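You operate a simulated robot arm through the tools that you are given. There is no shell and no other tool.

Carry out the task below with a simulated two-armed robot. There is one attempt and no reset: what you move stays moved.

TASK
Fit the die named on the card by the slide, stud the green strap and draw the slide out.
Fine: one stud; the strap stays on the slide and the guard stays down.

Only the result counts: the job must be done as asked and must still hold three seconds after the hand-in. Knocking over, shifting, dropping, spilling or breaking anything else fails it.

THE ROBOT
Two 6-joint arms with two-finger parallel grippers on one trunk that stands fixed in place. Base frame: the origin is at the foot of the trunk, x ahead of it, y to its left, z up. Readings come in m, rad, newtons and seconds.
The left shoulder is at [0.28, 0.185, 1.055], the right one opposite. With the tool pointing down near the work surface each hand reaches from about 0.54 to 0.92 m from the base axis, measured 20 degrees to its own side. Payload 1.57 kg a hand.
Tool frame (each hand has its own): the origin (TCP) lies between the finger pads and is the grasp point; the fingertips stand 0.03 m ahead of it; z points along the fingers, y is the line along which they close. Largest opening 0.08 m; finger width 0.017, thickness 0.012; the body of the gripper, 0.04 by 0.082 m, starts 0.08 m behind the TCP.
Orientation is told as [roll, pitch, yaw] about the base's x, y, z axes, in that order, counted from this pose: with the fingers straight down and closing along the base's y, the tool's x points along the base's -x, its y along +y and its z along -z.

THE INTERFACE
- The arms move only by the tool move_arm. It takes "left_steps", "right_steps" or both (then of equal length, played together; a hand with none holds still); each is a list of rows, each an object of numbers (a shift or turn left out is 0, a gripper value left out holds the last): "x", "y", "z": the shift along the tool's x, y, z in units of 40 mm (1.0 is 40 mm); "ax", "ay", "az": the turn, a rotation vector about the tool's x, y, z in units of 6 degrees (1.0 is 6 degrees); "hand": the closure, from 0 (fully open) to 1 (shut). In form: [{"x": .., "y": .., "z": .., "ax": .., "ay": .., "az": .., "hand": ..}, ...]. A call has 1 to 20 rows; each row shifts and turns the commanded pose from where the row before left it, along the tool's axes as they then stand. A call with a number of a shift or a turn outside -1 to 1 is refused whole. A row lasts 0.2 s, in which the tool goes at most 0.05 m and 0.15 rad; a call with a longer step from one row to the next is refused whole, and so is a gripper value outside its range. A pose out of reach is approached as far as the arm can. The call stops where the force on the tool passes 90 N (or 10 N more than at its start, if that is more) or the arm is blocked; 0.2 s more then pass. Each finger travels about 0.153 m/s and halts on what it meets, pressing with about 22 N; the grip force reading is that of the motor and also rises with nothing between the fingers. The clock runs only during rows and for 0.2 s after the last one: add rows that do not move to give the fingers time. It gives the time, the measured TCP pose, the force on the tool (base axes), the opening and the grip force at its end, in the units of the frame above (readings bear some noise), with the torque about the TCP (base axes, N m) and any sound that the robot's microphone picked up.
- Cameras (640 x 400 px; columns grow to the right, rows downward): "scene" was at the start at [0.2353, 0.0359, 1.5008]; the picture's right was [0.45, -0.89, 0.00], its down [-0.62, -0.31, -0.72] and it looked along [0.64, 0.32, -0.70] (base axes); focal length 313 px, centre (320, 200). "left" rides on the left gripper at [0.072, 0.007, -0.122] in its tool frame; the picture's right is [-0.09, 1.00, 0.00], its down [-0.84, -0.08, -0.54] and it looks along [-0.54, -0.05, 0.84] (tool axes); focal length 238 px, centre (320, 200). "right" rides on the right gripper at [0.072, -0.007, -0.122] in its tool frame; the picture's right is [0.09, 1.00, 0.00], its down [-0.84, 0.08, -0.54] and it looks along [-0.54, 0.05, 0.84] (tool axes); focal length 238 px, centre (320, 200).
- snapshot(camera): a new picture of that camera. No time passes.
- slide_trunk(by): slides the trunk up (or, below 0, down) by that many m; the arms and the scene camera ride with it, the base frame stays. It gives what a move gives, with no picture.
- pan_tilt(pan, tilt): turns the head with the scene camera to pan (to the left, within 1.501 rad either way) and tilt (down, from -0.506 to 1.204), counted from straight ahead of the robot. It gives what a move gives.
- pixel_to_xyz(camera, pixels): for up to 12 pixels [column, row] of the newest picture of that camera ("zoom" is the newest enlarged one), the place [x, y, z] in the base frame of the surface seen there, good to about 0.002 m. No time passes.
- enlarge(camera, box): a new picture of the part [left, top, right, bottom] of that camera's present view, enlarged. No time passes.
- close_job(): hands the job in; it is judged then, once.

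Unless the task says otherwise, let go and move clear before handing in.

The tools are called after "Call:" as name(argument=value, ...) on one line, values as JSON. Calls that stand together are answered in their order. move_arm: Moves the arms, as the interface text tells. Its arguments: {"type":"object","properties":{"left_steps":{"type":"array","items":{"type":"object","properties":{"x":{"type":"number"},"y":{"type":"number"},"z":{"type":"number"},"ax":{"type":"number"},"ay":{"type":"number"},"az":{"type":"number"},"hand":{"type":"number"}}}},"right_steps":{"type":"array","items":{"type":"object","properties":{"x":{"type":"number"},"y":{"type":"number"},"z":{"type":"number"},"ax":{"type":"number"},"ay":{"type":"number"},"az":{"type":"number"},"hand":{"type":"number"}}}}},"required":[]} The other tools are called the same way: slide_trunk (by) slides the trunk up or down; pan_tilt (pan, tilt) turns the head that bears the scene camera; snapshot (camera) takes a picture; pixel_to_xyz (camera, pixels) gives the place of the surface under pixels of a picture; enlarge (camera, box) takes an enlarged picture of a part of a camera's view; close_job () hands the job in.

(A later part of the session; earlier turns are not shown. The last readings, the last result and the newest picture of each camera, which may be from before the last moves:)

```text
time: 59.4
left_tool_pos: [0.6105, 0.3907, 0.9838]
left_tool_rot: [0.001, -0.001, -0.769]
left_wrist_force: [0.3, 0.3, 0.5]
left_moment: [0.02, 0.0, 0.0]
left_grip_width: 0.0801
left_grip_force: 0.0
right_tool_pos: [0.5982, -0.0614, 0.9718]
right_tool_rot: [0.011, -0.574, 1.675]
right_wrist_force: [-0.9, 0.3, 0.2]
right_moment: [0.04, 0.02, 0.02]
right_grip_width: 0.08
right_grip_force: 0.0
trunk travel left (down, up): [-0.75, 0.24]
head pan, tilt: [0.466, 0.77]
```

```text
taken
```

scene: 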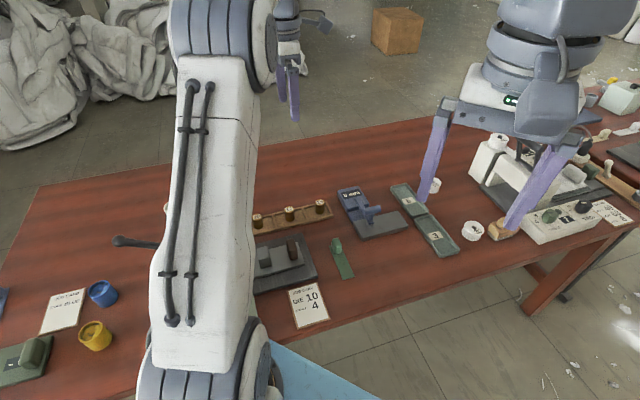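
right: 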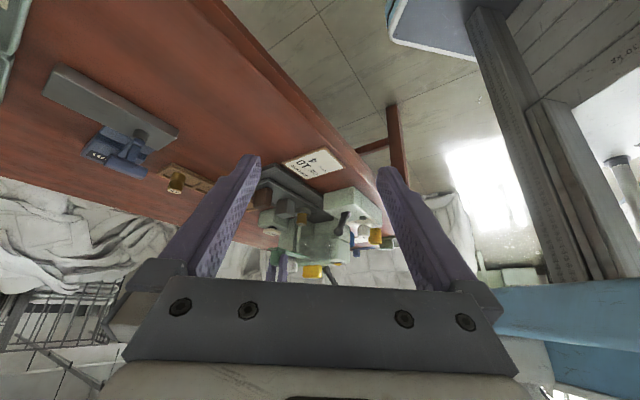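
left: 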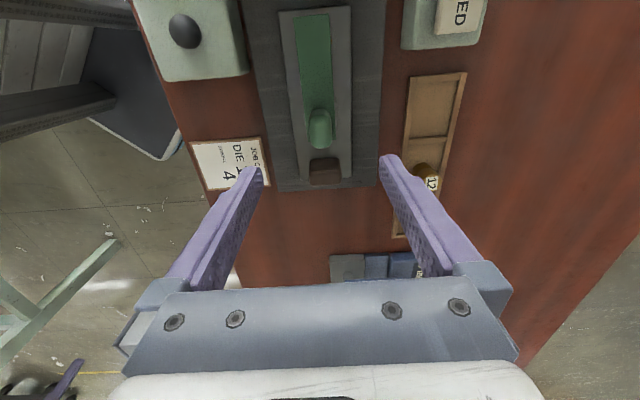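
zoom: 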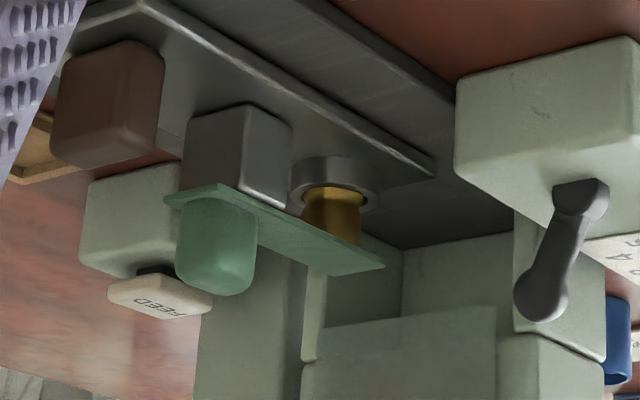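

The strap lies flat on the post and die, with the knob outside the throat. Next is the stroke dial: I'll raise the left hand, carry it over the control box and turn it back for a top view.

Call:
move_arm(left_steps=[{"z": -0.9}, {"z": -0.9}, {"x": 0.693, "y": -0.442}, {"x": 0.693, "y": -0.442}, {"x": 0.693, "y": -0.442}, {"x": 0.693, "y": -0.442}, {"x": 0.693, "y": -0.442}, {"x": 0.693, "y": -0.442}, {"x": 0.693, "y": -0.442}, {}])

Call:
move_arm(left_steps=[{"az": -1}, {"az": -1}, {"az": -1}, {"az": -1}, {"az": -1}, {"az": -1}, {"az": -1}, {"az": -1}, {"az": -1}, {"az": -1}, {"az": -1}, {"az": -1}, {"az": -1}, {"az": -1}, {"az": -1}])

Call:
snapshot(camera="left")

Call:
snapshot(camera="scene")

```text
time: 61.6
left_tool_pos: [0.3863, 0.438, 1.0559]
left_tool_rot: [-0.002, 0.0, -0.769]
left_wrist_force: [-0.6, -0.2, -0.8]
left_moment: [-0.01, 0.04, 0.01]
left_grip_width: 0.0798
left_grip_force: 0.0
right_tool_pos: [0.598, -0.062, 0.9721]
right_tool_rot: [0.012, -0.573, 1.674]
right_wrist_force: [0.6, -0.4, 0.1]
right_moment: [0.03, -0.01, 0.01]
right_grip_width: 0.0799
right_grip_force: 0.1
trunk travel left (down, up): [-0.75, 0.24]
head pan, tilt: [0.466, 0.77]
```

```text
time: 64.8
left_tool_pos: [0.3863, 0.4361, 1.0572]
left_tool_rot: [0.001, -0.001, 0.803]
left_wrist_force: [0.1, -0.4, -0.1]
left_moment: [-0.03, 0.0, 0.0]
left_grip_width: 0.0801
left_grip_force: 0.0
right_tool_pos: [0.5971, -0.0615, 0.9721]
right_tool_rot: [0.01, -0.574, 1.676]
right_wrist_force: [-0.1, -0.2, 0.7]
right_moment: [0.0, -0.03, -0.02]
right_grip_width: 0.0799
right_grip_force: 0.0
trunk travel left (down, up): [-0.75, 0.24]
head pan, tilt: [0.466, 0.77]
```

```text
taken
```

left: 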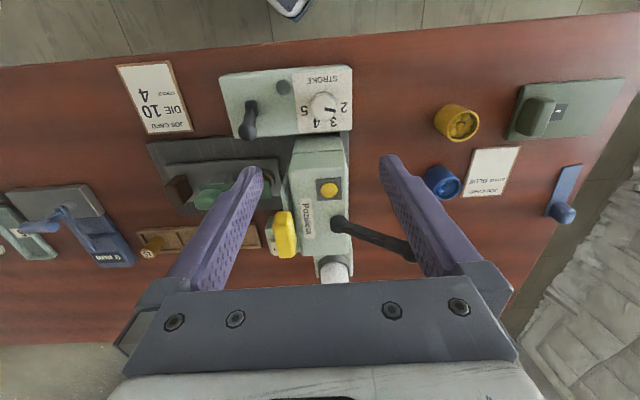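

```text
taken
```

scene: 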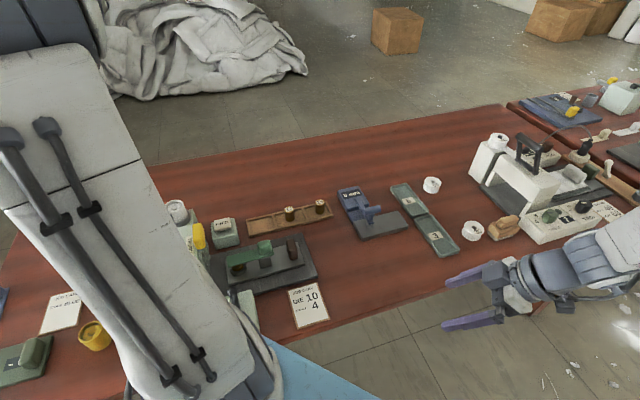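

The dial is now visible at (322,104) in the left view. I'll zoom in and measure the dial's centre, marker and numerals.

Call:
enlarge(camera="left", box=[280, 60, 370, 150])

Call:
pixel_to_xyz(camera="zoom", pixels=[[315, 195], [290, 195], [340, 195], [315, 170], [315, 218], [340, 240], [420, 210], [355, 280], [295, 275], [240, 220], [420, 150], [300, 150]])

```text
4.44 times, centred on (325, 105) of left
```

zoom: 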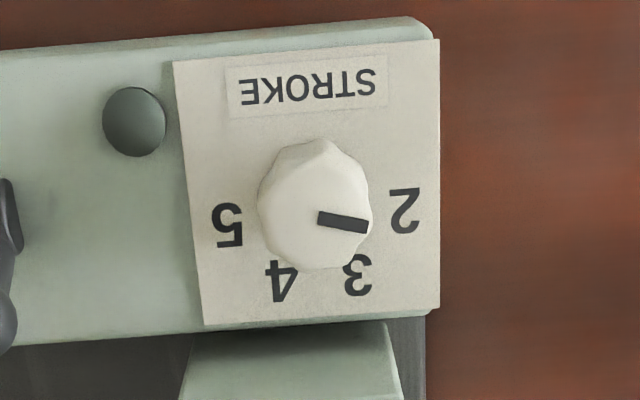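

```text
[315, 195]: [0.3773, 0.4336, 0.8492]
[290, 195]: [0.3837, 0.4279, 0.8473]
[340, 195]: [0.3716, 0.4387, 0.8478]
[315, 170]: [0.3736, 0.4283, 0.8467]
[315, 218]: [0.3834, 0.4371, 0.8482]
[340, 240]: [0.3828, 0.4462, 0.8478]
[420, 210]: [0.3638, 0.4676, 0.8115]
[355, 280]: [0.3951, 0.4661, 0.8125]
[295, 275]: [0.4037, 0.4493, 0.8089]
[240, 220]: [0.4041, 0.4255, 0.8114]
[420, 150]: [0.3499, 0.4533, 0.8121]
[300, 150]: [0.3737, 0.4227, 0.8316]
```

Dial axis is about (0.382,0.436). The numerals sit at base angles of about 118° (2), 70° (3), 22° (4) and −25° (5), so going from 2 to 4 is about 96° clockwise. I'll turn the hand to a comfortable start yaw, centre over the dial and lower for a check.

Call:
move_arm(left_steps=[{"az": -1, "hand": 0.3}, {"az": -1}, {"az": -1}, {"az": -1}, {"az": -1}, {"az": -1}, {"az": -1}, {"az": -1}, {"y": 0.107}, {"z": 0.9}, {"z": 0.9}, {"z": 0.9}, {"z": 0.4}, {}])

Call:
snapshot(camera="left")

Call:
enlarge(camera="left", box=[260, 90, 380, 210])

```text
time: 67.8
left_tool_pos: [0.3836, 0.438, 0.9331]
left_tool_rot: [0.0, 0.0, 1.639]
left_wrist_force: [-0.5, 0.0, 0.0]
left_moment: [-0.04, -0.01, 0.02]
left_grip_width: 0.0562
left_grip_force: 0.1
right_tool_pos: [0.5968, -0.0611, 0.9712]
right_tool_rot: [0.011, -0.575, 1.675]
right_wrist_force: [0.7, 0.1, 0.5]
right_moment: [0.0, -0.01, 0.01]
right_grip_width: 0.0802
right_grip_force: 0.0
trunk travel left (down, up): [-0.75, 0.24]
head pan, tilt: [0.466, 0.77]
```

```text
taken
```

left: 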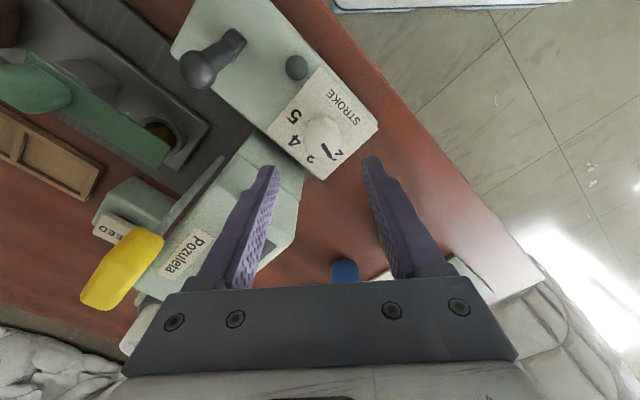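

```text
3.33 times, centred on (320, 150) of left
```

zoom: 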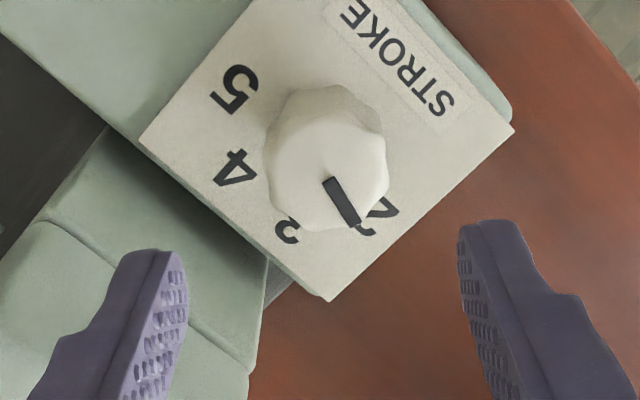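

The dial top is at zoom (327,171), so a 2 mm correction is needed, and the left finger is near a green block. I'll measure that block's height before descending.

Call:
pixel_to_xyz(camera="zoom", pixels=[[225, 300], [60, 290], [190, 240], [110, 180], [240, 350], [230, 380], [327, 171], [345, 200], [290, 130], [370, 180], [240, 260], [20, 240]])

```text
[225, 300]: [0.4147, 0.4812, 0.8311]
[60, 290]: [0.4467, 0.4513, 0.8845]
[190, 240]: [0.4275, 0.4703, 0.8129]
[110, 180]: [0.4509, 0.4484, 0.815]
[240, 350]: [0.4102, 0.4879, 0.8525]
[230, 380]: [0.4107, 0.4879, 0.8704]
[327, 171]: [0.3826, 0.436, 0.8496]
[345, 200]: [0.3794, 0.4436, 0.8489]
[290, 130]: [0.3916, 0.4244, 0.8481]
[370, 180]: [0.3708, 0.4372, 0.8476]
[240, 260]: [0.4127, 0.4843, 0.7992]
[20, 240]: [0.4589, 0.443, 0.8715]
```

The dial top centre reads (0.3826,0.436,0.8496), and the head's side face is 56 mm away, so there's room. I'll centre, descend to z≈0.852 and grip the dial.

Call:
move_arm(left_steps=[{"x": 0.047, "y": 0.045}, {"z": 0.7}, {"z": 0.7}, {"z": 0.6}, {}, {"hand": 0.6}, {"hand": 1.0}, {"hand": 1.0}, {"hand": 1.0}])

Call:
enlarge(camera="left", box=[260, 90, 380, 230])

```text
time: 69.8
left_tool_pos: [0.3821, 0.4337, 0.8509]
left_tool_rot: [0.001, 0.001, 1.639]
left_wrist_force: [-7.6, -0.4, -9.9]
left_moment: [0.76, -0.47, -0.01]
left_grip_width: 0.0333
left_grip_force: 42.0
right_tool_pos: [0.5979, -0.0626, 0.9707]
right_tool_rot: [0.01, -0.574, 1.676]
right_wrist_force: [0.5, 0.3, 0.4]
right_moment: [0.02, 0.02, 0.0]
right_grip_width: 0.0801
right_grip_force: 0.0
trunk travel left (down, up): [-0.75, 0.24]
head pan, tilt: [0.466, 0.77]
```

```text
2.86 times, centred on (320, 160) of left
```

zoom: 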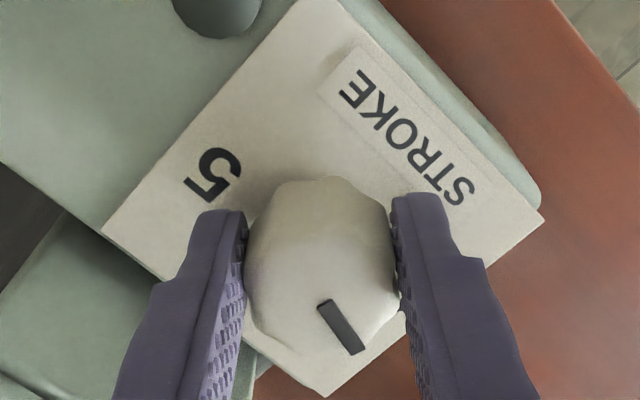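

The dial is gripped, but the TCP is about 2 mm off its axis and there's a side load. I'll reopen, shift onto the axis and grip again before turning.

Call:
move_arm(left_steps=[{"hand": 0.3}, {"hand": 0.3}, {"x": -0.045, "y": 0.01}, {}, {"hand": 0.6}, {"hand": 1.0}, {"hand": 1.0}, {"hand": 1.0}])

Call:
enlarge(camera="left", box=[260, 90, 380, 230])

```text
time: 71.6
left_tool_pos: [0.382, 0.4366, 0.8522]
left_tool_rot: [0.001, 0.001, 1.64]
left_wrist_force: [7.8, -2.5, 0.1]
left_moment: [-0.12, -0.72, -0.11]
left_grip_width: 0.0335
left_grip_force: 41.2
right_tool_pos: [0.5997, -0.0626, 0.9712]
right_tool_rot: [0.013, -0.573, 1.672]
right_wrist_force: [-0.4, -0.7, -1.6]
right_moment: [-0.04, -0.02, 0.01]
right_grip_width: 0.0798
right_grip_force: 0.0
trunk travel left (down, up): [-0.75, 0.24]
head pan, tilt: [0.466, 0.77]
```

```text
2.86 times, centred on (320, 160) of left
```

zoom: 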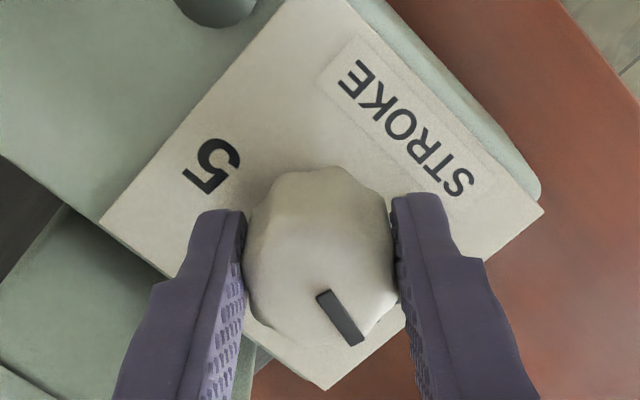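

The grip is centred on the dial axis now. I'll turn it clockwise 48°, one number, and look.

Call:
move_arm(left_steps=[{"az": 1}, {"az": 1}, {"az": 1}, {"az": 1}, {"az": 1}, {"az": 1}, {"az": 1}, {"az": 1}, {}])

Call:
enlarge(camera="left", box=[260, 90, 380, 230])

```text
time: 73.6
left_tool_pos: [0.3813, 0.4363, 0.8521]
left_tool_rot: [0.0, -0.001, 0.801]
left_wrist_force: [-17.3, 6.2, -0.8]
left_moment: [0.31, 1.05, 0.37]
left_grip_width: 0.0339
left_grip_force: 40.9
right_tool_pos: [0.5978, -0.0618, 0.9719]
right_tool_rot: [0.011, -0.573, 1.676]
right_wrist_force: [-0.7, -1.0, 0.4]
right_moment: [0.01, -0.03, 0.02]
right_grip_width: 0.08
right_grip_force: 0.0
trunk travel left (down, up): [-0.75, 0.24]
head pan, tilt: [0.466, 0.77]
```

```text
2.86 times, centred on (320, 160) of left
```

zoom: 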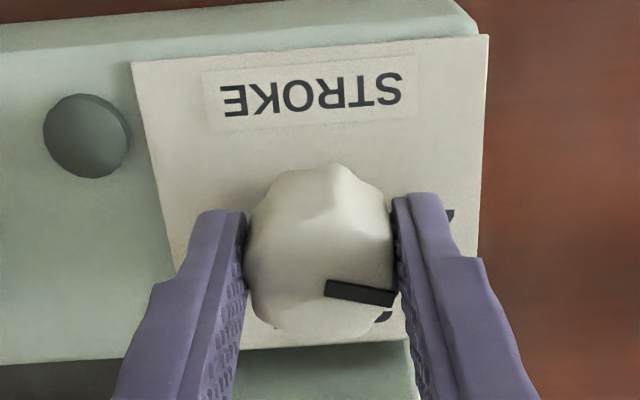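

The marker at zoom (328,285)→(393,300) still points at 2, so the fingers slipped and the dial didn't turn. I'll open and look closely at the knob's shape before trying again.

Call:
move_arm(left_steps=[{"hand": 0.3}, {"hand": 0.3}, {"z": -0.4}, {"z": -0.4}, {}])

Call:
enlarge(camera="left", box=[285, 110, 355, 190])

Call:
enlarge(camera="right", box=[310, 170, 400, 270])

```text
time: 74.8
left_tool_pos: [0.38, 0.4365, 0.8843]
left_tool_rot: [0.0, 0.001, 0.802]
left_wrist_force: [-0.7, -0.2, 0.6]
left_moment: [0.01, -0.01, 0.0]
left_grip_width: 0.0558
left_grip_force: 0.1
right_tool_pos: [0.5973, -0.0619, 0.9722]
right_tool_rot: [0.011, -0.576, 1.676]
right_wrist_force: [0.2, 0.0, 0.2]
right_moment: [-0.02, 0.03, 0.01]
right_grip_width: 0.0803
right_grip_force: 0.1
trunk travel left (down, up): [-0.75, 0.24]
head pan, tilt: [0.466, 0.77]
```

```text
5.00 times, centred on (320, 150) of left
```

zoom: 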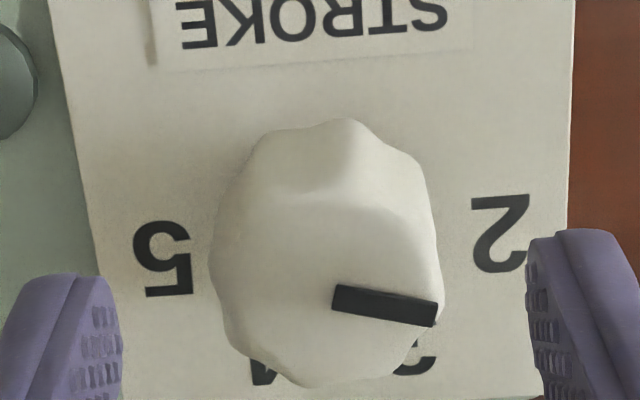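

```text
4.00 times, centred on (355, 220) of right
```

zoom: 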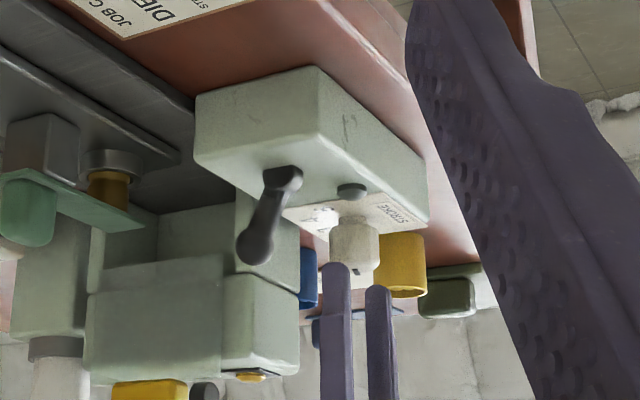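

The knob is lobed and the pads slipped at full turning speed. I'll go back to the starting yaw, grip on the flats again and turn very slowly to see whether it follows.

Call:
move_arm(left_steps=[{"az": -1}, {"az": -1}, {"az": -1}, {"az": -1}, {"az": -1}, {"az": -1}, {"az": -1}, {"az": -1}, {"az": -0.25, "y": -0.04}, {"z": 0.45}, {"z": 0.4}, {}, {"hand": 0.6}, {"hand": 1.0}, {"hand": 1.0}, {"hand": 1.0}])

Call:
move_arm(left_steps=[{"az": 0.25}, {"az": 0.25}, {"az": 0.25}, {"az": 0.25}, {"az": 0.25}, {"az": 0.25}, {"az": 0.25}, {"az": 0.25}, {"az": 0.25}, {"az": 0.25}, {"az": 0.25}, {"az": 0.25}])

Call:
enlarge(camera="left", box=[260, 90, 380, 230])

```text
time: 78.2
left_tool_pos: [0.3822, 0.4365, 0.8498]
left_tool_rot: [-0.001, -0.001, 1.664]
left_wrist_force: [9.3, 0.2, -4.8]
left_moment: [0.4, 0.3, -0.07]
left_grip_width: 0.0338
left_grip_force: 41.5
right_tool_pos: [0.5973, -0.0608, 0.9712]
right_tool_rot: [0.013, -0.574, 1.674]
right_wrist_force: [-0.2, -0.7, 0.3]
right_moment: [0.01, 0.01, -0.03]
right_grip_width: 0.0799
right_grip_force: 0.1
trunk travel left (down, up): [-0.75, 0.24]
head pan, tilt: [0.466, 0.77]
```

```text
time: 80.8
left_tool_pos: [0.3818, 0.4347, 0.8496]
left_tool_rot: [-0.003, 0.006, 1.352]
left_wrist_force: [-11.2, -0.4, 2.3]
left_moment: [0.08, -0.33, 0.64]
left_grip_width: 0.0335
left_grip_force: 41.6
right_tool_pos: [0.5963, -0.0619, 0.971]
right_tool_rot: [0.01, -0.575, 1.675]
right_wrist_force: [-0.2, 0.1, 0.1]
right_moment: [0.01, -0.02, 0.0]
right_grip_width: 0.0799
right_grip_force: 0.0
trunk travel left (down, up): [-0.75, 0.24]
head pan, tilt: [0.466, 0.77]
```

```text
2.86 times, centred on (320, 160) of left
```

zoom: 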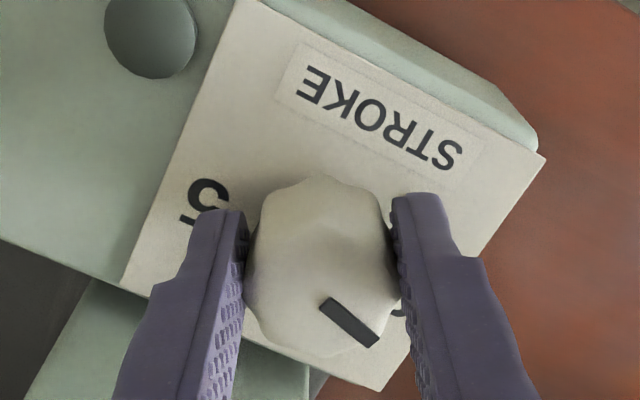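

The hand turned 18° with 0.64 N·m of reaction while the marker stayed on 2, so the dial seems locked rather than just slippery. I'll release it and inspect the lever and dome beside it for markings.

Call:
move_arm(left_steps=[{"hand": 0.3}, {"hand": 0.3}, {"z": -0.7}, {"z": -0.7}, {"z": -0.6}, {"az": -1}, {"az": -1}, {"az": -1}, {"az": -1}, {"az": -1}, {"az": -1}, {"az": -1}, {"az": -1}, {"az": -1}, {"az": -0.8}])

Call:
snapshot(camera="left")

Call:
enlarge(camera="left", box=[270, 20, 390, 140])

```text
time: 84.0
left_tool_pos: [0.3826, 0.4357, 0.9292]
left_tool_rot: [0.002, 0.001, 2.379]
left_wrist_force: [-0.4, 0.6, -0.4]
left_moment: [0.03, 0.01, 0.01]
left_grip_width: 0.0559
left_grip_force: 0.1
right_tool_pos: [0.5978, -0.0618, 0.9715]
right_tool_rot: [0.011, -0.574, 1.676]
right_wrist_force: [-0.7, 0.1, -0.1]
right_moment: [0.03, -0.03, -0.02]
right_grip_width: 0.0798
right_grip_force: 0.1
trunk travel left (down, up): [-0.75, 0.24]
head pan, tilt: [0.466, 0.77]
```

```text
taken
```

left: 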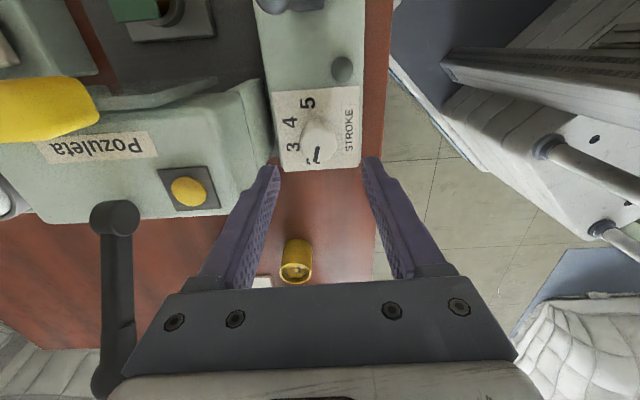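

```text
3.33 times, centred on (330, 80) of left
```

zoom: 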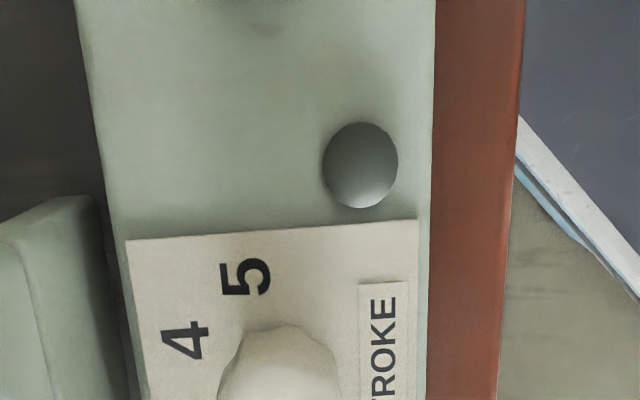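

The small dome by the dial is unlit and unlabelled. I'll look at the lever closely from the right camera and from above.

Call:
enlarge(camera="right", box=[320, 175, 400, 255])

Call:
move_arm(left_steps=[{"x": 0.9, "z": -0.3}, {"x": 0.9}, {"x": 0.6}, {}])

Call:
enlarge(camera="left", box=[250, 60, 390, 200])

```text
5.00 times, centred on (360, 215) of right
```

zoom: 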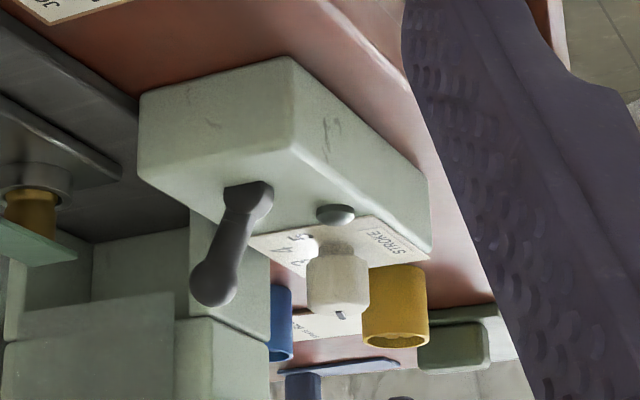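

```text
time: 85.0
left_tool_pos: [0.4531, 0.371, 0.9409]
left_tool_rot: [0.001, -0.001, 2.378]
left_wrist_force: [0.1, 0.1, -0.3]
left_moment: [0.02, 0.01, 0.03]
left_grip_width: 0.0561
left_grip_force: 0.1
right_tool_pos: [0.597, -0.0613, 0.9713]
right_tool_rot: [0.011, -0.575, 1.675]
right_wrist_force: [0.8, 0.8, -0.1]
right_moment: [0.01, -0.01, 0.01]
right_grip_width: 0.0799
right_grip_force: 0.1
trunk travel left (down, up): [-0.75, 0.24]
head pan, tilt: [0.466, 0.77]
```

```text
2.86 times, centred on (320, 130) of left
```

zoom: 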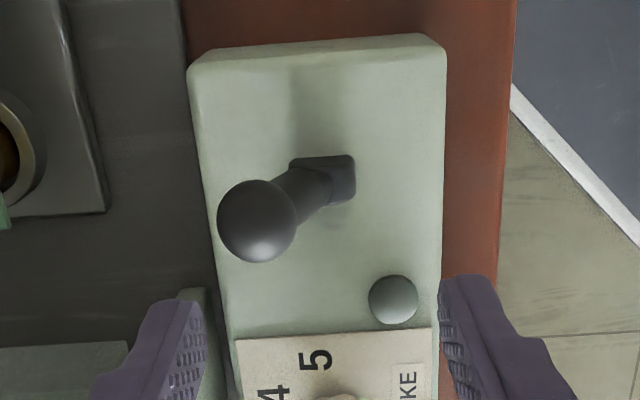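

The lever leans toward the slide side, with its ball at zoom (257,220) and pivot at (325,180). It is most likely a mains or lock toggle governing this box, so I'll measure it before pushing it over.

Call:
pixel_to_xyz(camera="zoom", pixels=[[257, 220], [225, 220], [290, 225], [257, 190], [257, 250], [310, 190], [340, 170], [300, 165], [330, 205], [393, 298], [200, 230], [350, 250]])

```text
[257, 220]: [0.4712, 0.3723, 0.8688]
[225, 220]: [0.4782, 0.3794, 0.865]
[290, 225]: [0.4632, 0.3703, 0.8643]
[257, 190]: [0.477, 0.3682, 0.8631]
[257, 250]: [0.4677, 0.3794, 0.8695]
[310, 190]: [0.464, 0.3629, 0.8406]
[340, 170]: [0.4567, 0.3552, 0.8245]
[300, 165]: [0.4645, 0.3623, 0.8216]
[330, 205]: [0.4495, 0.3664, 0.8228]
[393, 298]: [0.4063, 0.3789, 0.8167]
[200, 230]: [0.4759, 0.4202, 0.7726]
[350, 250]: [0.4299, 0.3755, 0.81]
```

The ball is centred near (0.471,0.374,0.862) and the pivot near (0.4555,0.358,0.815), so it tilts about 26° toward the slide. I'll straddle the ball with the fingers and push it over to the other side.

Call:
move_arm(left_steps=[{"x": 0.27, "y": -0.364}, {"z": 0.8}, {"z": 0.75}, {}])

Call:
snapshot(camera="left")

```text
time: 86.0
left_tool_pos: [0.4726, 0.3735, 0.8784]
left_tool_rot: [0.001, 0.001, 2.377]
left_wrist_force: [0.1, -0.6, 0.1]
left_moment: [-0.03, 0.03, 0.02]
left_grip_width: 0.056
left_grip_force: 0.0
right_tool_pos: [0.5991, -0.0607, 0.9716]
right_tool_rot: [0.01, -0.575, 1.673]
right_wrist_force: [-0.9, 0.1, -1.2]
right_moment: [0.03, 0.03, 0.0]
right_grip_width: 0.0801
right_grip_force: 0.1
trunk travel left (down, up): [-0.75, 0.24]
head pan, tilt: [0.466, 0.77]
```

```text
taken
```

left: 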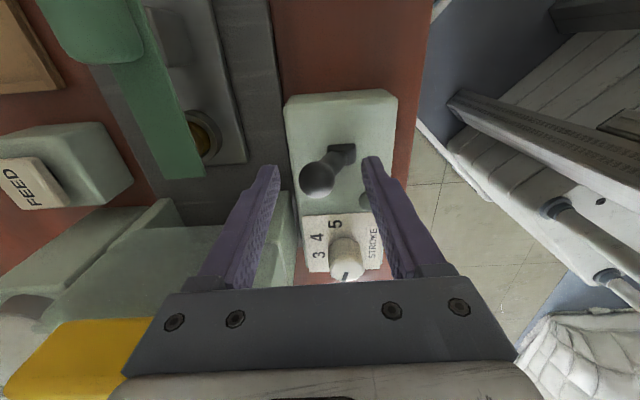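

The ball sits between the fingers at (318,178). I'll push it over slowly toward the table edge and listen.

Call:
move_arm(left_steps=[{"y": 0.19}, {"y": 0.19}, {"y": 0.19}, {"y": 0.19}, {"y": 0.19}, {"y": 0.19}, {}])

Call:
snapshot(camera="left")

```text
time: 87.6
left_tool_pos: [0.4543, 0.3547, 0.8761]
left_tool_rot: [0.002, 0.0, 2.376]
left_wrist_force: [0.1, -0.3, 0.0]
left_moment: [-0.02, -0.02, -0.01]
left_grip_width: 0.0564
left_grip_force: 0.6
left hand out of reach, approached as far as the arm can: row 4, 5, 6
right_tool_pos: [0.5973, -0.0626, 0.9721]
right_tool_rot: [0.011, -0.575, 1.676]
right_wrist_force: [-0.4, 0.4, -0.5]
right_moment: [-0.01, -0.01, 0.03]
right_grip_width: 0.08
right_grip_force: 0.0
trunk travel left (down, up): [-0.75, 0.24]
head pan, tilt: [0.466, 0.77]
```

```text
taken
```

left: 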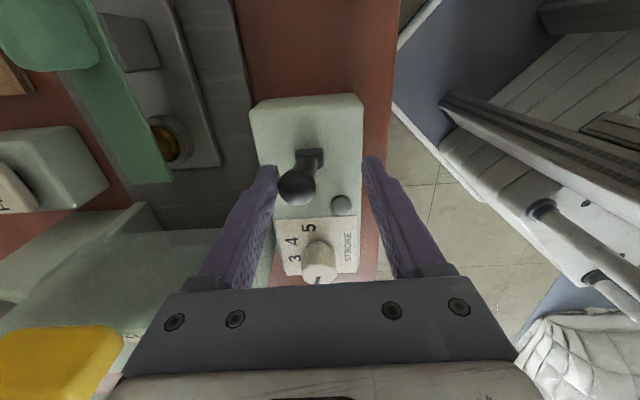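

The arm ran out of inner reach at (0.454,0.355) before moving the lever. Raising the trunk will give more room, so I'll back off to straddle the ball freely and then slide the trunk up.

Call:
move_arm(left_steps=[{"y": -0.3}, {"y": -0.3}, {}])

Call:
slide_trunk(by=0.12)

Call:
snapshot(camera="left")

```text
time: 88.4
left_tool_pos: [0.4695, 0.3707, 0.8756]
left_tool_rot: [0.002, -0.001, 2.376]
left_wrist_force: [0.2, 0.2, 0.6]
left_moment: [-0.01, 0.0, 0.0]
left_grip_width: 0.0562
left_grip_force: 0.0
right_tool_pos: [0.5983, -0.0606, 0.9717]
right_tool_rot: [0.011, -0.573, 1.675]
right_wrist_force: [0.7, 0.2, 0.8]
right_moment: [-0.01, -0.03, 0.02]
right_grip_width: 0.08
right_grip_force: 0.0
trunk travel left (down, up): [-0.75, 0.24]
head pan, tilt: [0.466, 0.77]
```

```text
time: 89.9
left_tool_pos: [0.4692, 0.3713, 0.9967]
left_tool_rot: [0.001, 0.001, 2.378]
left_wrist_force: [0.6, -0.3, 0.9]
left_moment: [0.01, 0.01, 0.02]
left_grip_width: 0.0559
left_grip_force: 0.0
right_tool_pos: [0.5966, -0.0608, 1.0925]
right_tool_rot: [0.011, -0.573, 1.674]
right_wrist_force: [-0.6, 0.2, -0.3]
right_moment: [0.0, 0.01, 0.0]
right_grip_width: 0.08
right_grip_force: 0.0
trunk travel left (down, up): [-0.87, 0.12]
head pan, tilt: [0.466, 0.77]
```

```text
taken
```

left: 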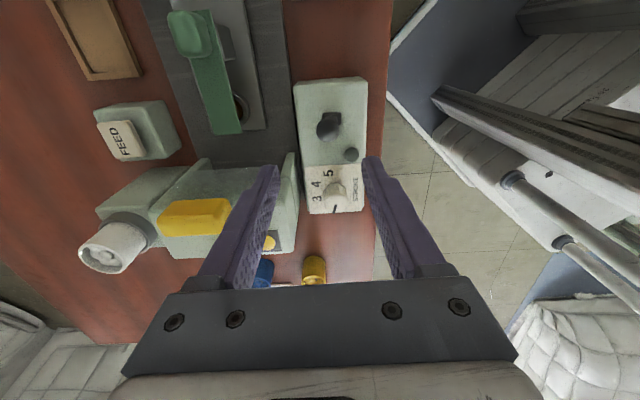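

The trunk is up by 0.12 m. I'll lower the hand over the ball again and push it over.

Call:
move_arm(left_steps=[{"z": 0.9}, {"z": 0.9}, {"z": 0.9}, {"z": 0.25}, {"y": 0.19}, {"y": 0.19}, {"y": 0.19}, {"y": 0.19}, {"y": 0.19}, {"y": 0.19}, {"y": 0.19}, {}])

Call:
snapshot(camera="left")

```text
time: 92.5
left_tool_pos: [0.4347, 0.3347, 0.8786]
left_tool_rot: [-0.004, 0.001, 2.376]
left_wrist_force: [7.5, 5.9, 1.4]
left_moment: [0.2, -0.26, -0.07]
left_grip_width: 0.0641
left_grip_force: 4.1
right_tool_pos: [0.5985, -0.062, 1.0928]
right_tool_rot: [0.012, -0.573, 1.674]
right_wrist_force: [0.1, 0.3, -1.0]
right_moment: [0.04, -0.01, 0.03]
right_grip_width: 0.0802
right_grip_force: 0.1
trunk travel left (down, up): [-0.87, 0.12]
head pan, tilt: [0.466, 0.77]
```

```text
taken
```

left: 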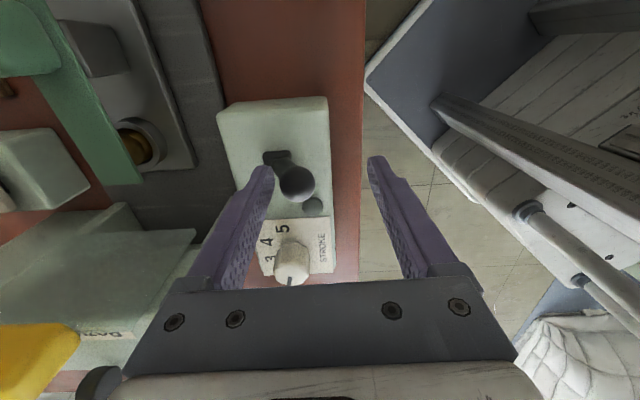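

The lever moved: the ball at (297,183) now leans past the pivot toward the table edge. I'll back off and see whether it stays there and whether the lamp changed.

Call:
move_arm(left_steps=[{"y": -0.3}, {"y": -0.2}, {"z": -0.9}, {"z": -0.9}, {}])

Call:
enlarge(camera="left", box=[250, 40, 390, 200])

Call:
enlarge(camera="right", box=[320, 150, 420, 250])

```text
time: 93.7
left_tool_pos: [0.4475, 0.3475, 0.9506]
left_tool_rot: [-0.001, 0.0, 2.377]
left_wrist_force: [-1.1, 0.7, 0.1]
left_moment: [0.0, 0.01, -0.01]
left_grip_width: 0.056
left_grip_force: 0.1
right_tool_pos: [0.598, -0.0615, 1.091]
right_tool_rot: [0.009, -0.575, 1.677]
right_wrist_force: [-0.2, -0.2, 0.1]
right_moment: [-0.02, -0.03, 0.01]
right_grip_width: 0.0799
right_grip_force: 0.1
trunk travel left (down, up): [-0.87, 0.12]
head pan, tilt: [0.466, 0.77]
```

```text
2.50 times, centred on (320, 120) of left
```

zoom: 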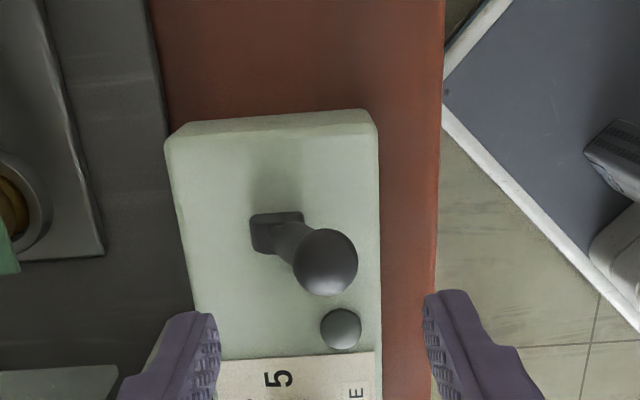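

```text
4.00 times, centred on (370, 200) of right
```

zoom: 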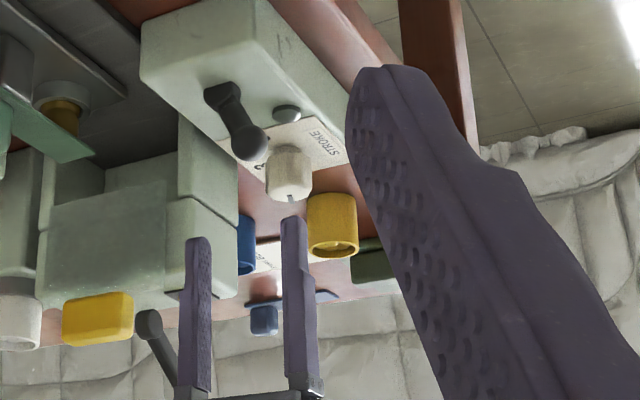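

The lever stays over on the table-edge side and the dome is unchanged. I'll go back to the dial and test whether it turns now.

Call:
move_arm(left_steps=[{"x": -0.677, "y": -0.116}, {"x": -0.677, "y": -0.116}, {"x": -0.677, "y": -0.116}, {"x": -0.677, "y": -0.116}, {"az": 1}, {"az": 1}, {"az": 1}, {"az": 1}, {"az": 1}, {"az": 1}, {"az": 0.8}, {}])

Call:
enlarge(camera="left", box=[260, 90, 380, 210])

Call:
pixel_to_xyz(camera="zoom", pixels=[[320, 180], [280, 180], [360, 180], [320, 140], [320, 210], [340, 150], [300, 200]])

```text
time: 96.3
left_tool_pos: [0.3818, 0.4355, 0.9501]
left_tool_rot: [0.0, 0.0, 1.663]
left_wrist_force: [1.0, -0.5, 0.5]
left_moment: [-0.02, -0.01, 0.0]
left_grip_width: 0.0561
left_grip_force: 0.1
right_tool_pos: [0.5966, -0.0609, 1.0908]
right_tool_rot: [0.011, -0.574, 1.675]
right_wrist_force: [1.0, 0.4, -0.3]
right_moment: [0.0, 0.0, 0.0]
right_grip_width: 0.0799
right_grip_force: 0.1
trunk travel left (down, up): [-0.87, 0.12]
head pan, tilt: [0.466, 0.77]
```

```text
3.33 times, centred on (320, 150) of left
```

zoom: 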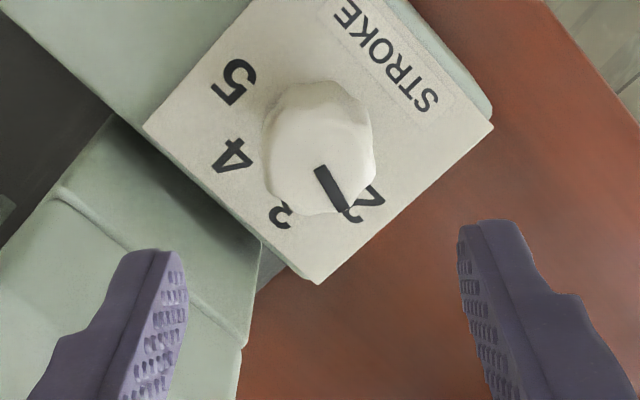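

```text
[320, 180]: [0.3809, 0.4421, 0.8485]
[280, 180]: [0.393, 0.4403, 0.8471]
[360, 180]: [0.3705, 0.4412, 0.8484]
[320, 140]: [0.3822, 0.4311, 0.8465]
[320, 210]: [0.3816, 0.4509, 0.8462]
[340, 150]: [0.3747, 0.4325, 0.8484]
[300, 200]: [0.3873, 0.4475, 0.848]
```

Call:
move_arm(left_steps=[{"x": -0.03, "z": 0.6}, {"z": 0.7}, {"z": 0.7}, {"z": 0.5}, {}, {"hand": 0.6}, {"hand": 1.0}, {"hand": 1.0}, {"hand": 1.0}])

Call:
move_arm(left_steps=[{"az": 0.3}, {"az": 0.3}, {"az": 0.3}, {"az": 0.3}, {"az": 0.3}, {"az": 0.3}, {"az": 0.3}, {"az": 0.3}, {"az": 0.3}, {"az": 0.3}])

Call:
enlarge(camera="left", box=[260, 90, 380, 230])

```text
time: 98.3
left_tool_pos: [0.382, 0.4367, 0.8496]
left_tool_rot: [0.0, -0.005, 1.664]
left_wrist_force: [22.2, -2.5, -3.6]
left_moment: [0.22, -0.01, -0.24]
left_grip_width: 0.0336
left_grip_force: 41.3
right_tool_pos: [0.5984, -0.0619, 1.0917]
right_tool_rot: [0.012, -0.574, 1.672]
right_wrist_force: [0.2, -0.4, 0.7]
right_moment: [0.01, 0.0, 0.0]
right_grip_width: 0.08
right_grip_force: 0.0
trunk travel left (down, up): [-0.87, 0.12]
head pan, tilt: [0.466, 0.77]
```

```text
time: 100.5
left_tool_pos: [0.3821, 0.4364, 0.8504]
left_tool_rot: [0.001, 0.001, 1.351]
left_wrist_force: [14.9, 2.7, -26.3]
left_moment: [0.6, -1.04, -0.02]
left_grip_width: 0.0336
left_grip_force: 41.2
right_tool_pos: [0.5989, -0.0617, 1.091]
right_tool_rot: [0.012, -0.574, 1.674]
right_wrist_force: [0.0, -0.3, 0.6]
right_moment: [0.03, 0.0, -0.02]
right_grip_width: 0.0799
right_grip_force: 0.1
trunk travel left (down, up): [-0.87, 0.12]
head pan, tilt: [0.466, 0.77]
```

```text
2.86 times, centred on (320, 160) of left
```

zoom: 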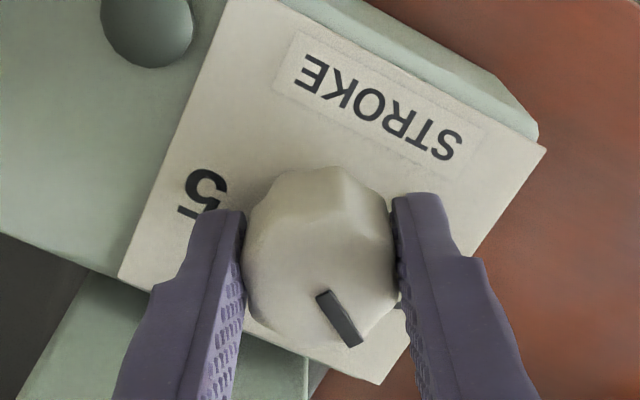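

The marker now stays fixed relative to the hand while it turned 18°, so the lever was the dial's lock and the dial is turning. I'll turn the remaining 78°.

Call:
move_arm(left_steps=[{"az": 0.65}, {"az": 0.65}, {"az": 0.65}, {"az": 0.65}, {"az": 0.65}, {"az": 0.65}, {"az": 0.65}, {"az": 0.65}, {"az": 0.65}, {"az": 0.65}])

Call:
enlarge(camera="left", box=[260, 90, 380, 230])

```text
time: 102.7
left_tool_pos: [0.3813, 0.4372, 0.8492]
left_tool_rot: [0.001, -0.001, 0.672]
left_wrist_force: [-11.9, 15.7, -12.8]
left_moment: [0.15, 1.43, 0.05]
left_grip_width: 0.0335
left_grip_force: 41.1
right_tool_pos: [0.5979, -0.0601, 1.0926]
right_tool_rot: [0.011, -0.574, 1.676]
right_wrist_force: [-0.6, 0.1, 0.3]
right_moment: [0.04, 0.0, -0.02]
right_grip_width: 0.0802
right_grip_force: 0.1
trunk travel left (down, up): [-0.87, 0.12]
head pan, tilt: [0.466, 0.77]
```

```text
2.86 times, centred on (320, 160) of left
```

zoom: 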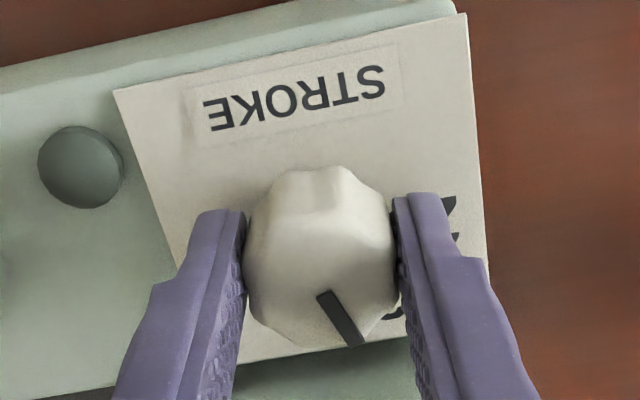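

Call:
move_arm(left_steps=[{"az": 0.65}, {"az": 0.65}, {"az": 0.65}, {"az": 0.65}, {"az": 0.65}, {"az": 0.65}, {"az": 0.65}, {"az": 0.65}, {"az": 0.65}, {"az": 0.65}, {}])

Call:
move_arm(left_steps=[{"hand": 0.3}, {"hand": 0.3}, {"z": -0.8}, {"z": -0.8}, {"z": -0.8}, {}])

Call:
enlarge(camera="left", box=[260, 70, 380, 190])

```text
time: 105.1
left_tool_pos: [0.3806, 0.4388, 0.85]
left_tool_rot: [0.0, -0.003, -0.013]
left_wrist_force: [-22.2, 19.7, -13.5]
left_moment: [-0.33, 0.71, 0.0]
left_grip_width: 0.0338
left_grip_force: 41.1
right_tool_pos: [0.5976, -0.0613, 1.0919]
right_tool_rot: [0.01, -0.575, 1.676]
right_wrist_force: [-0.1, 0.0, -0.1]
right_moment: [0.04, -0.01, 0.0]
right_grip_width: 0.0798
right_grip_force: 0.1
trunk travel left (down, up): [-0.87, 0.12]
head pan, tilt: [0.466, 0.77]
```

```text
time: 106.5
left_tool_pos: [0.3813, 0.4372, 0.9467]
left_tool_rot: [-0.001, 0.0, -0.008]
left_wrist_force: [0.1, 0.8, 0.3]
left_moment: [0.01, -0.01, 0.0]
left_grip_width: 0.0562
left_grip_force: 0.1
right_tool_pos: [0.5978, -0.0617, 1.0927]
right_tool_rot: [0.01, -0.573, 1.674]
right_wrist_force: [0.0, -0.6, -0.3]
right_moment: [-0.01, -0.01, 0.01]
right_grip_width: 0.0798
right_grip_force: 0.1
trunk travel left (down, up): [-0.87, 0.12]
head pan, tilt: [0.466, 0.77]
```

```text
3.33 times, centred on (320, 130) of left
```

zoom: 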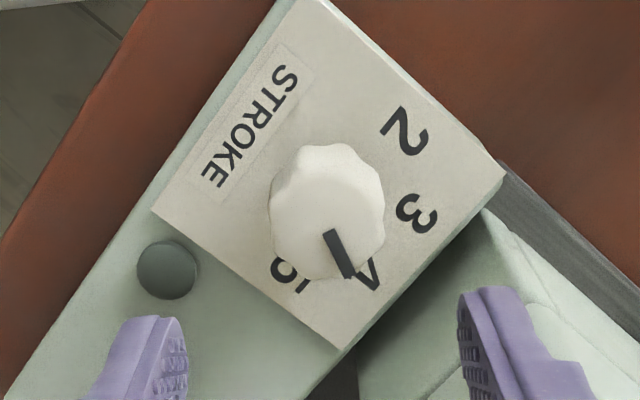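

The marker at zoom (328,235)→(348,275) now points at 4. I'll verify the angle numerically.

Call:
pixel_to_xyz(camera="zoom", pixels=[[330, 237], [347, 272], [328, 222], [405, 130], [415, 215], [362, 290], [290, 275], [276, 210], [382, 210], [168, 270]])

```text
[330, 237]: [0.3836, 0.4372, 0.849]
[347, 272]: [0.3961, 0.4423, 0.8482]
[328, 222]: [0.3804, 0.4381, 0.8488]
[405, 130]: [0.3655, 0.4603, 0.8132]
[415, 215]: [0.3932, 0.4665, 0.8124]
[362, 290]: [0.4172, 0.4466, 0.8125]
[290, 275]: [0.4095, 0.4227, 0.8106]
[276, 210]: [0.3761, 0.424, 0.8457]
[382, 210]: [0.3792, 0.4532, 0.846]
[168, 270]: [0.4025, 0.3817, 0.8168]
```

The marker direction works out at 22°, which matches numeral 4. Now I'll return the lock lever to its original side, first moving over it and measuring the ball.

Call:
move_arm(left_steps=[{"az": 1}, {"az": 1}, {"az": 1}, {"az": 1}, {"az": 1}, {"az": 1}, {"az": 1}, {"az": 0.3}, {"x": -0.677, "y": -0.171}, {"x": -0.677, "y": -0.171}, {"x": -0.677, "y": -0.171}, {"x": -0.677, "y": -0.171}, {}])

Call:
enlarge(camera="left", box=[250, 60, 390, 200])

Call:
pixel_to_xyz(camera="zoom", pixels=[[320, 200], [300, 180], [340, 180], [320, 160], [320, 230], [280, 200], [360, 200], [350, 230]])

```text
time: 109.3
left_tool_pos: [0.4404, 0.3443, 0.9447]
left_tool_rot: [0.0, 0.001, -0.775]
left_wrist_force: [0.0, 0.7, 0.7]
left_moment: [0.0, 0.05, 0.0]
left_grip_width: 0.0559
left_grip_force: 0.1
right_tool_pos: [0.5982, -0.0613, 1.0914]
right_tool_rot: [0.011, -0.573, 1.677]
right_wrist_force: [-0.3, 0.2, 0.0]
right_moment: [0.0, 0.0, -0.03]
right_grip_width: 0.0798
right_grip_force: 0.1
trunk travel left (down, up): [-0.87, 0.12]
head pan, tilt: [0.466, 0.77]
```

```text
2.86 times, centred on (320, 130) of left
```

zoom: 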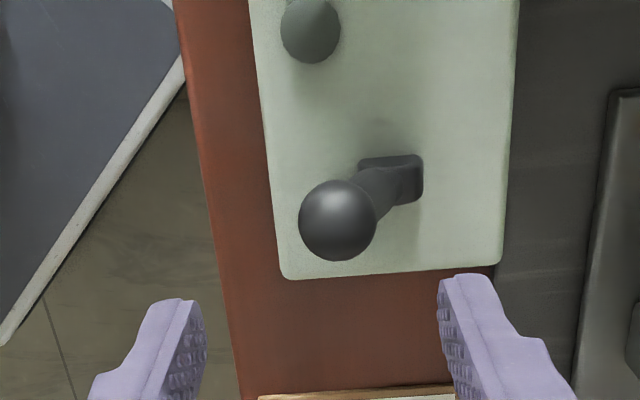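

```text
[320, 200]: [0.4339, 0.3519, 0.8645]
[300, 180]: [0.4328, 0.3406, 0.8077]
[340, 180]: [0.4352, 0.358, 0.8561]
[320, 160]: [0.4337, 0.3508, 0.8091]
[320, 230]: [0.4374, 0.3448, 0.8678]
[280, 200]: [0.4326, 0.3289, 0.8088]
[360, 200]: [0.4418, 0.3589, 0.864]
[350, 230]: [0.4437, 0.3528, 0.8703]
```

The ball is centred near (0.440,0.350,0.862), between the fingers. I'll lower and push it back toward the slide side.

Call:
move_arm(left_steps=[{"z": 0.8}, {"z": 0.85}, {}, {"y": 0.19}, {"y": 0.19}, {"y": 0.19}, {"y": 0.19}, {"y": 0.19}, {"y": 0.19}, {"y": 0.19}, {"y": 0.19}, {"y": 0.05}, {}])

Call:
snapshot(camera="left")

```text
time: 112.1
left_tool_pos: [0.4824, 0.3854, 0.881]
left_tool_rot: [-0.002, 0.0, -0.775]
left_wrist_force: [-0.5, -1.6, 1.7]
left_moment: [-0.06, 0.1, 0.0]
left_grip_width: 0.0575
left_grip_force: 0.7
right_tool_pos: [0.5977, -0.0609, 1.0918]
right_tool_rot: [0.01, -0.574, 1.675]
right_wrist_force: [0.5, 0.2, -0.6]
right_moment: [0.01, 0.0, -0.01]
right_grip_width: 0.0802
right_grip_force: 0.1
trunk travel left (down, up): [-0.87, 0.12]
head pan, tilt: [0.466, 0.77]
```

```text
taken
```

left: 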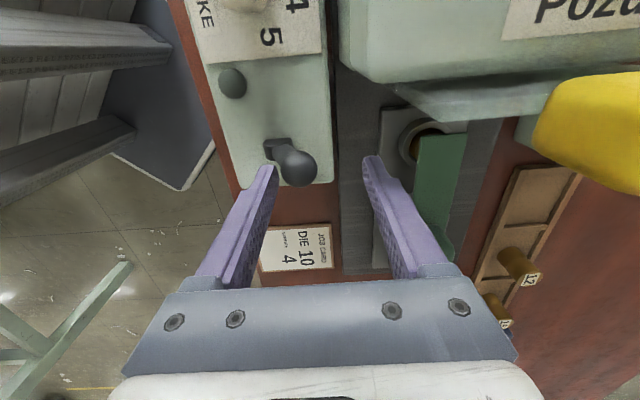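

The lever has come back over to the slide side. I'll nudge a few mm more to be sure it's fully thrown, then back off and look.

Call:
move_arm(left_steps=[{"y": 0.1}, {"y": 0.05}, {}, {"y": -0.3}, {"z": -0.9}, {"z": -0.9}, {}])

Call:
enlarge(camera="left", box=[230, 60, 400, 200])

Call:
enlarge(camera="right", box=[270, 150, 420, 280])

```text
time: 113.7
left_tool_pos: [0.479, 0.3808, 0.9529]
left_tool_rot: [0.001, 0.0, -0.774]
left_wrist_force: [0.0, 0.4, -0.2]
left_moment: [0.02, -0.03, -0.02]
left_grip_width: 0.056
left_grip_force: 0.1
right_tool_pos: [0.5969, -0.0615, 1.0916]
right_tool_rot: [0.01, -0.574, 1.675]
right_wrist_force: [0.8, -0.1, 0.4]
right_moment: [0.04, 0.01, 0.03]
right_grip_width: 0.0802
right_grip_force: 0.0
trunk travel left (down, up): [-0.87, 0.12]
head pan, tilt: [0.466, 0.77]
```

```text
2.86 times, centred on (315, 130) of left
```

zoom: 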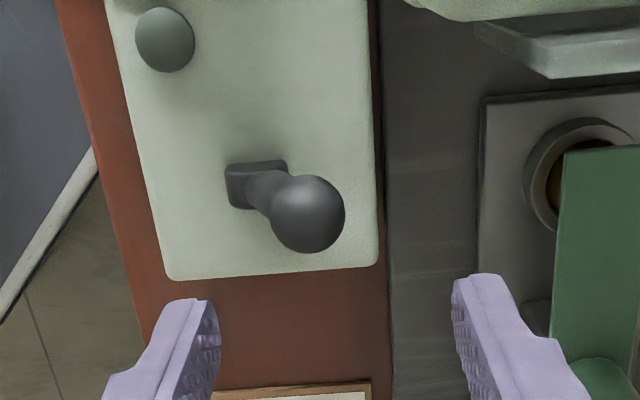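

```text
3.08 times, centred on (345, 215) of right
```

zoom: 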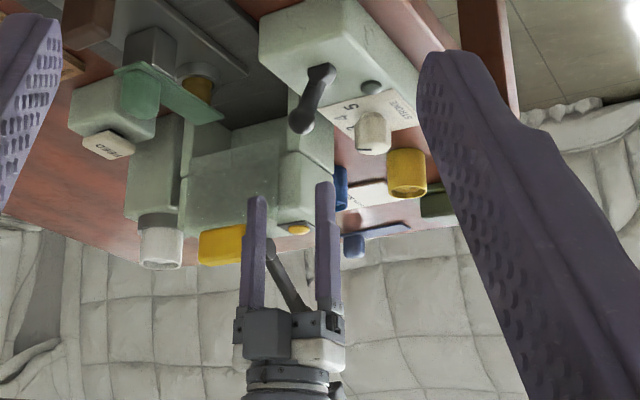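

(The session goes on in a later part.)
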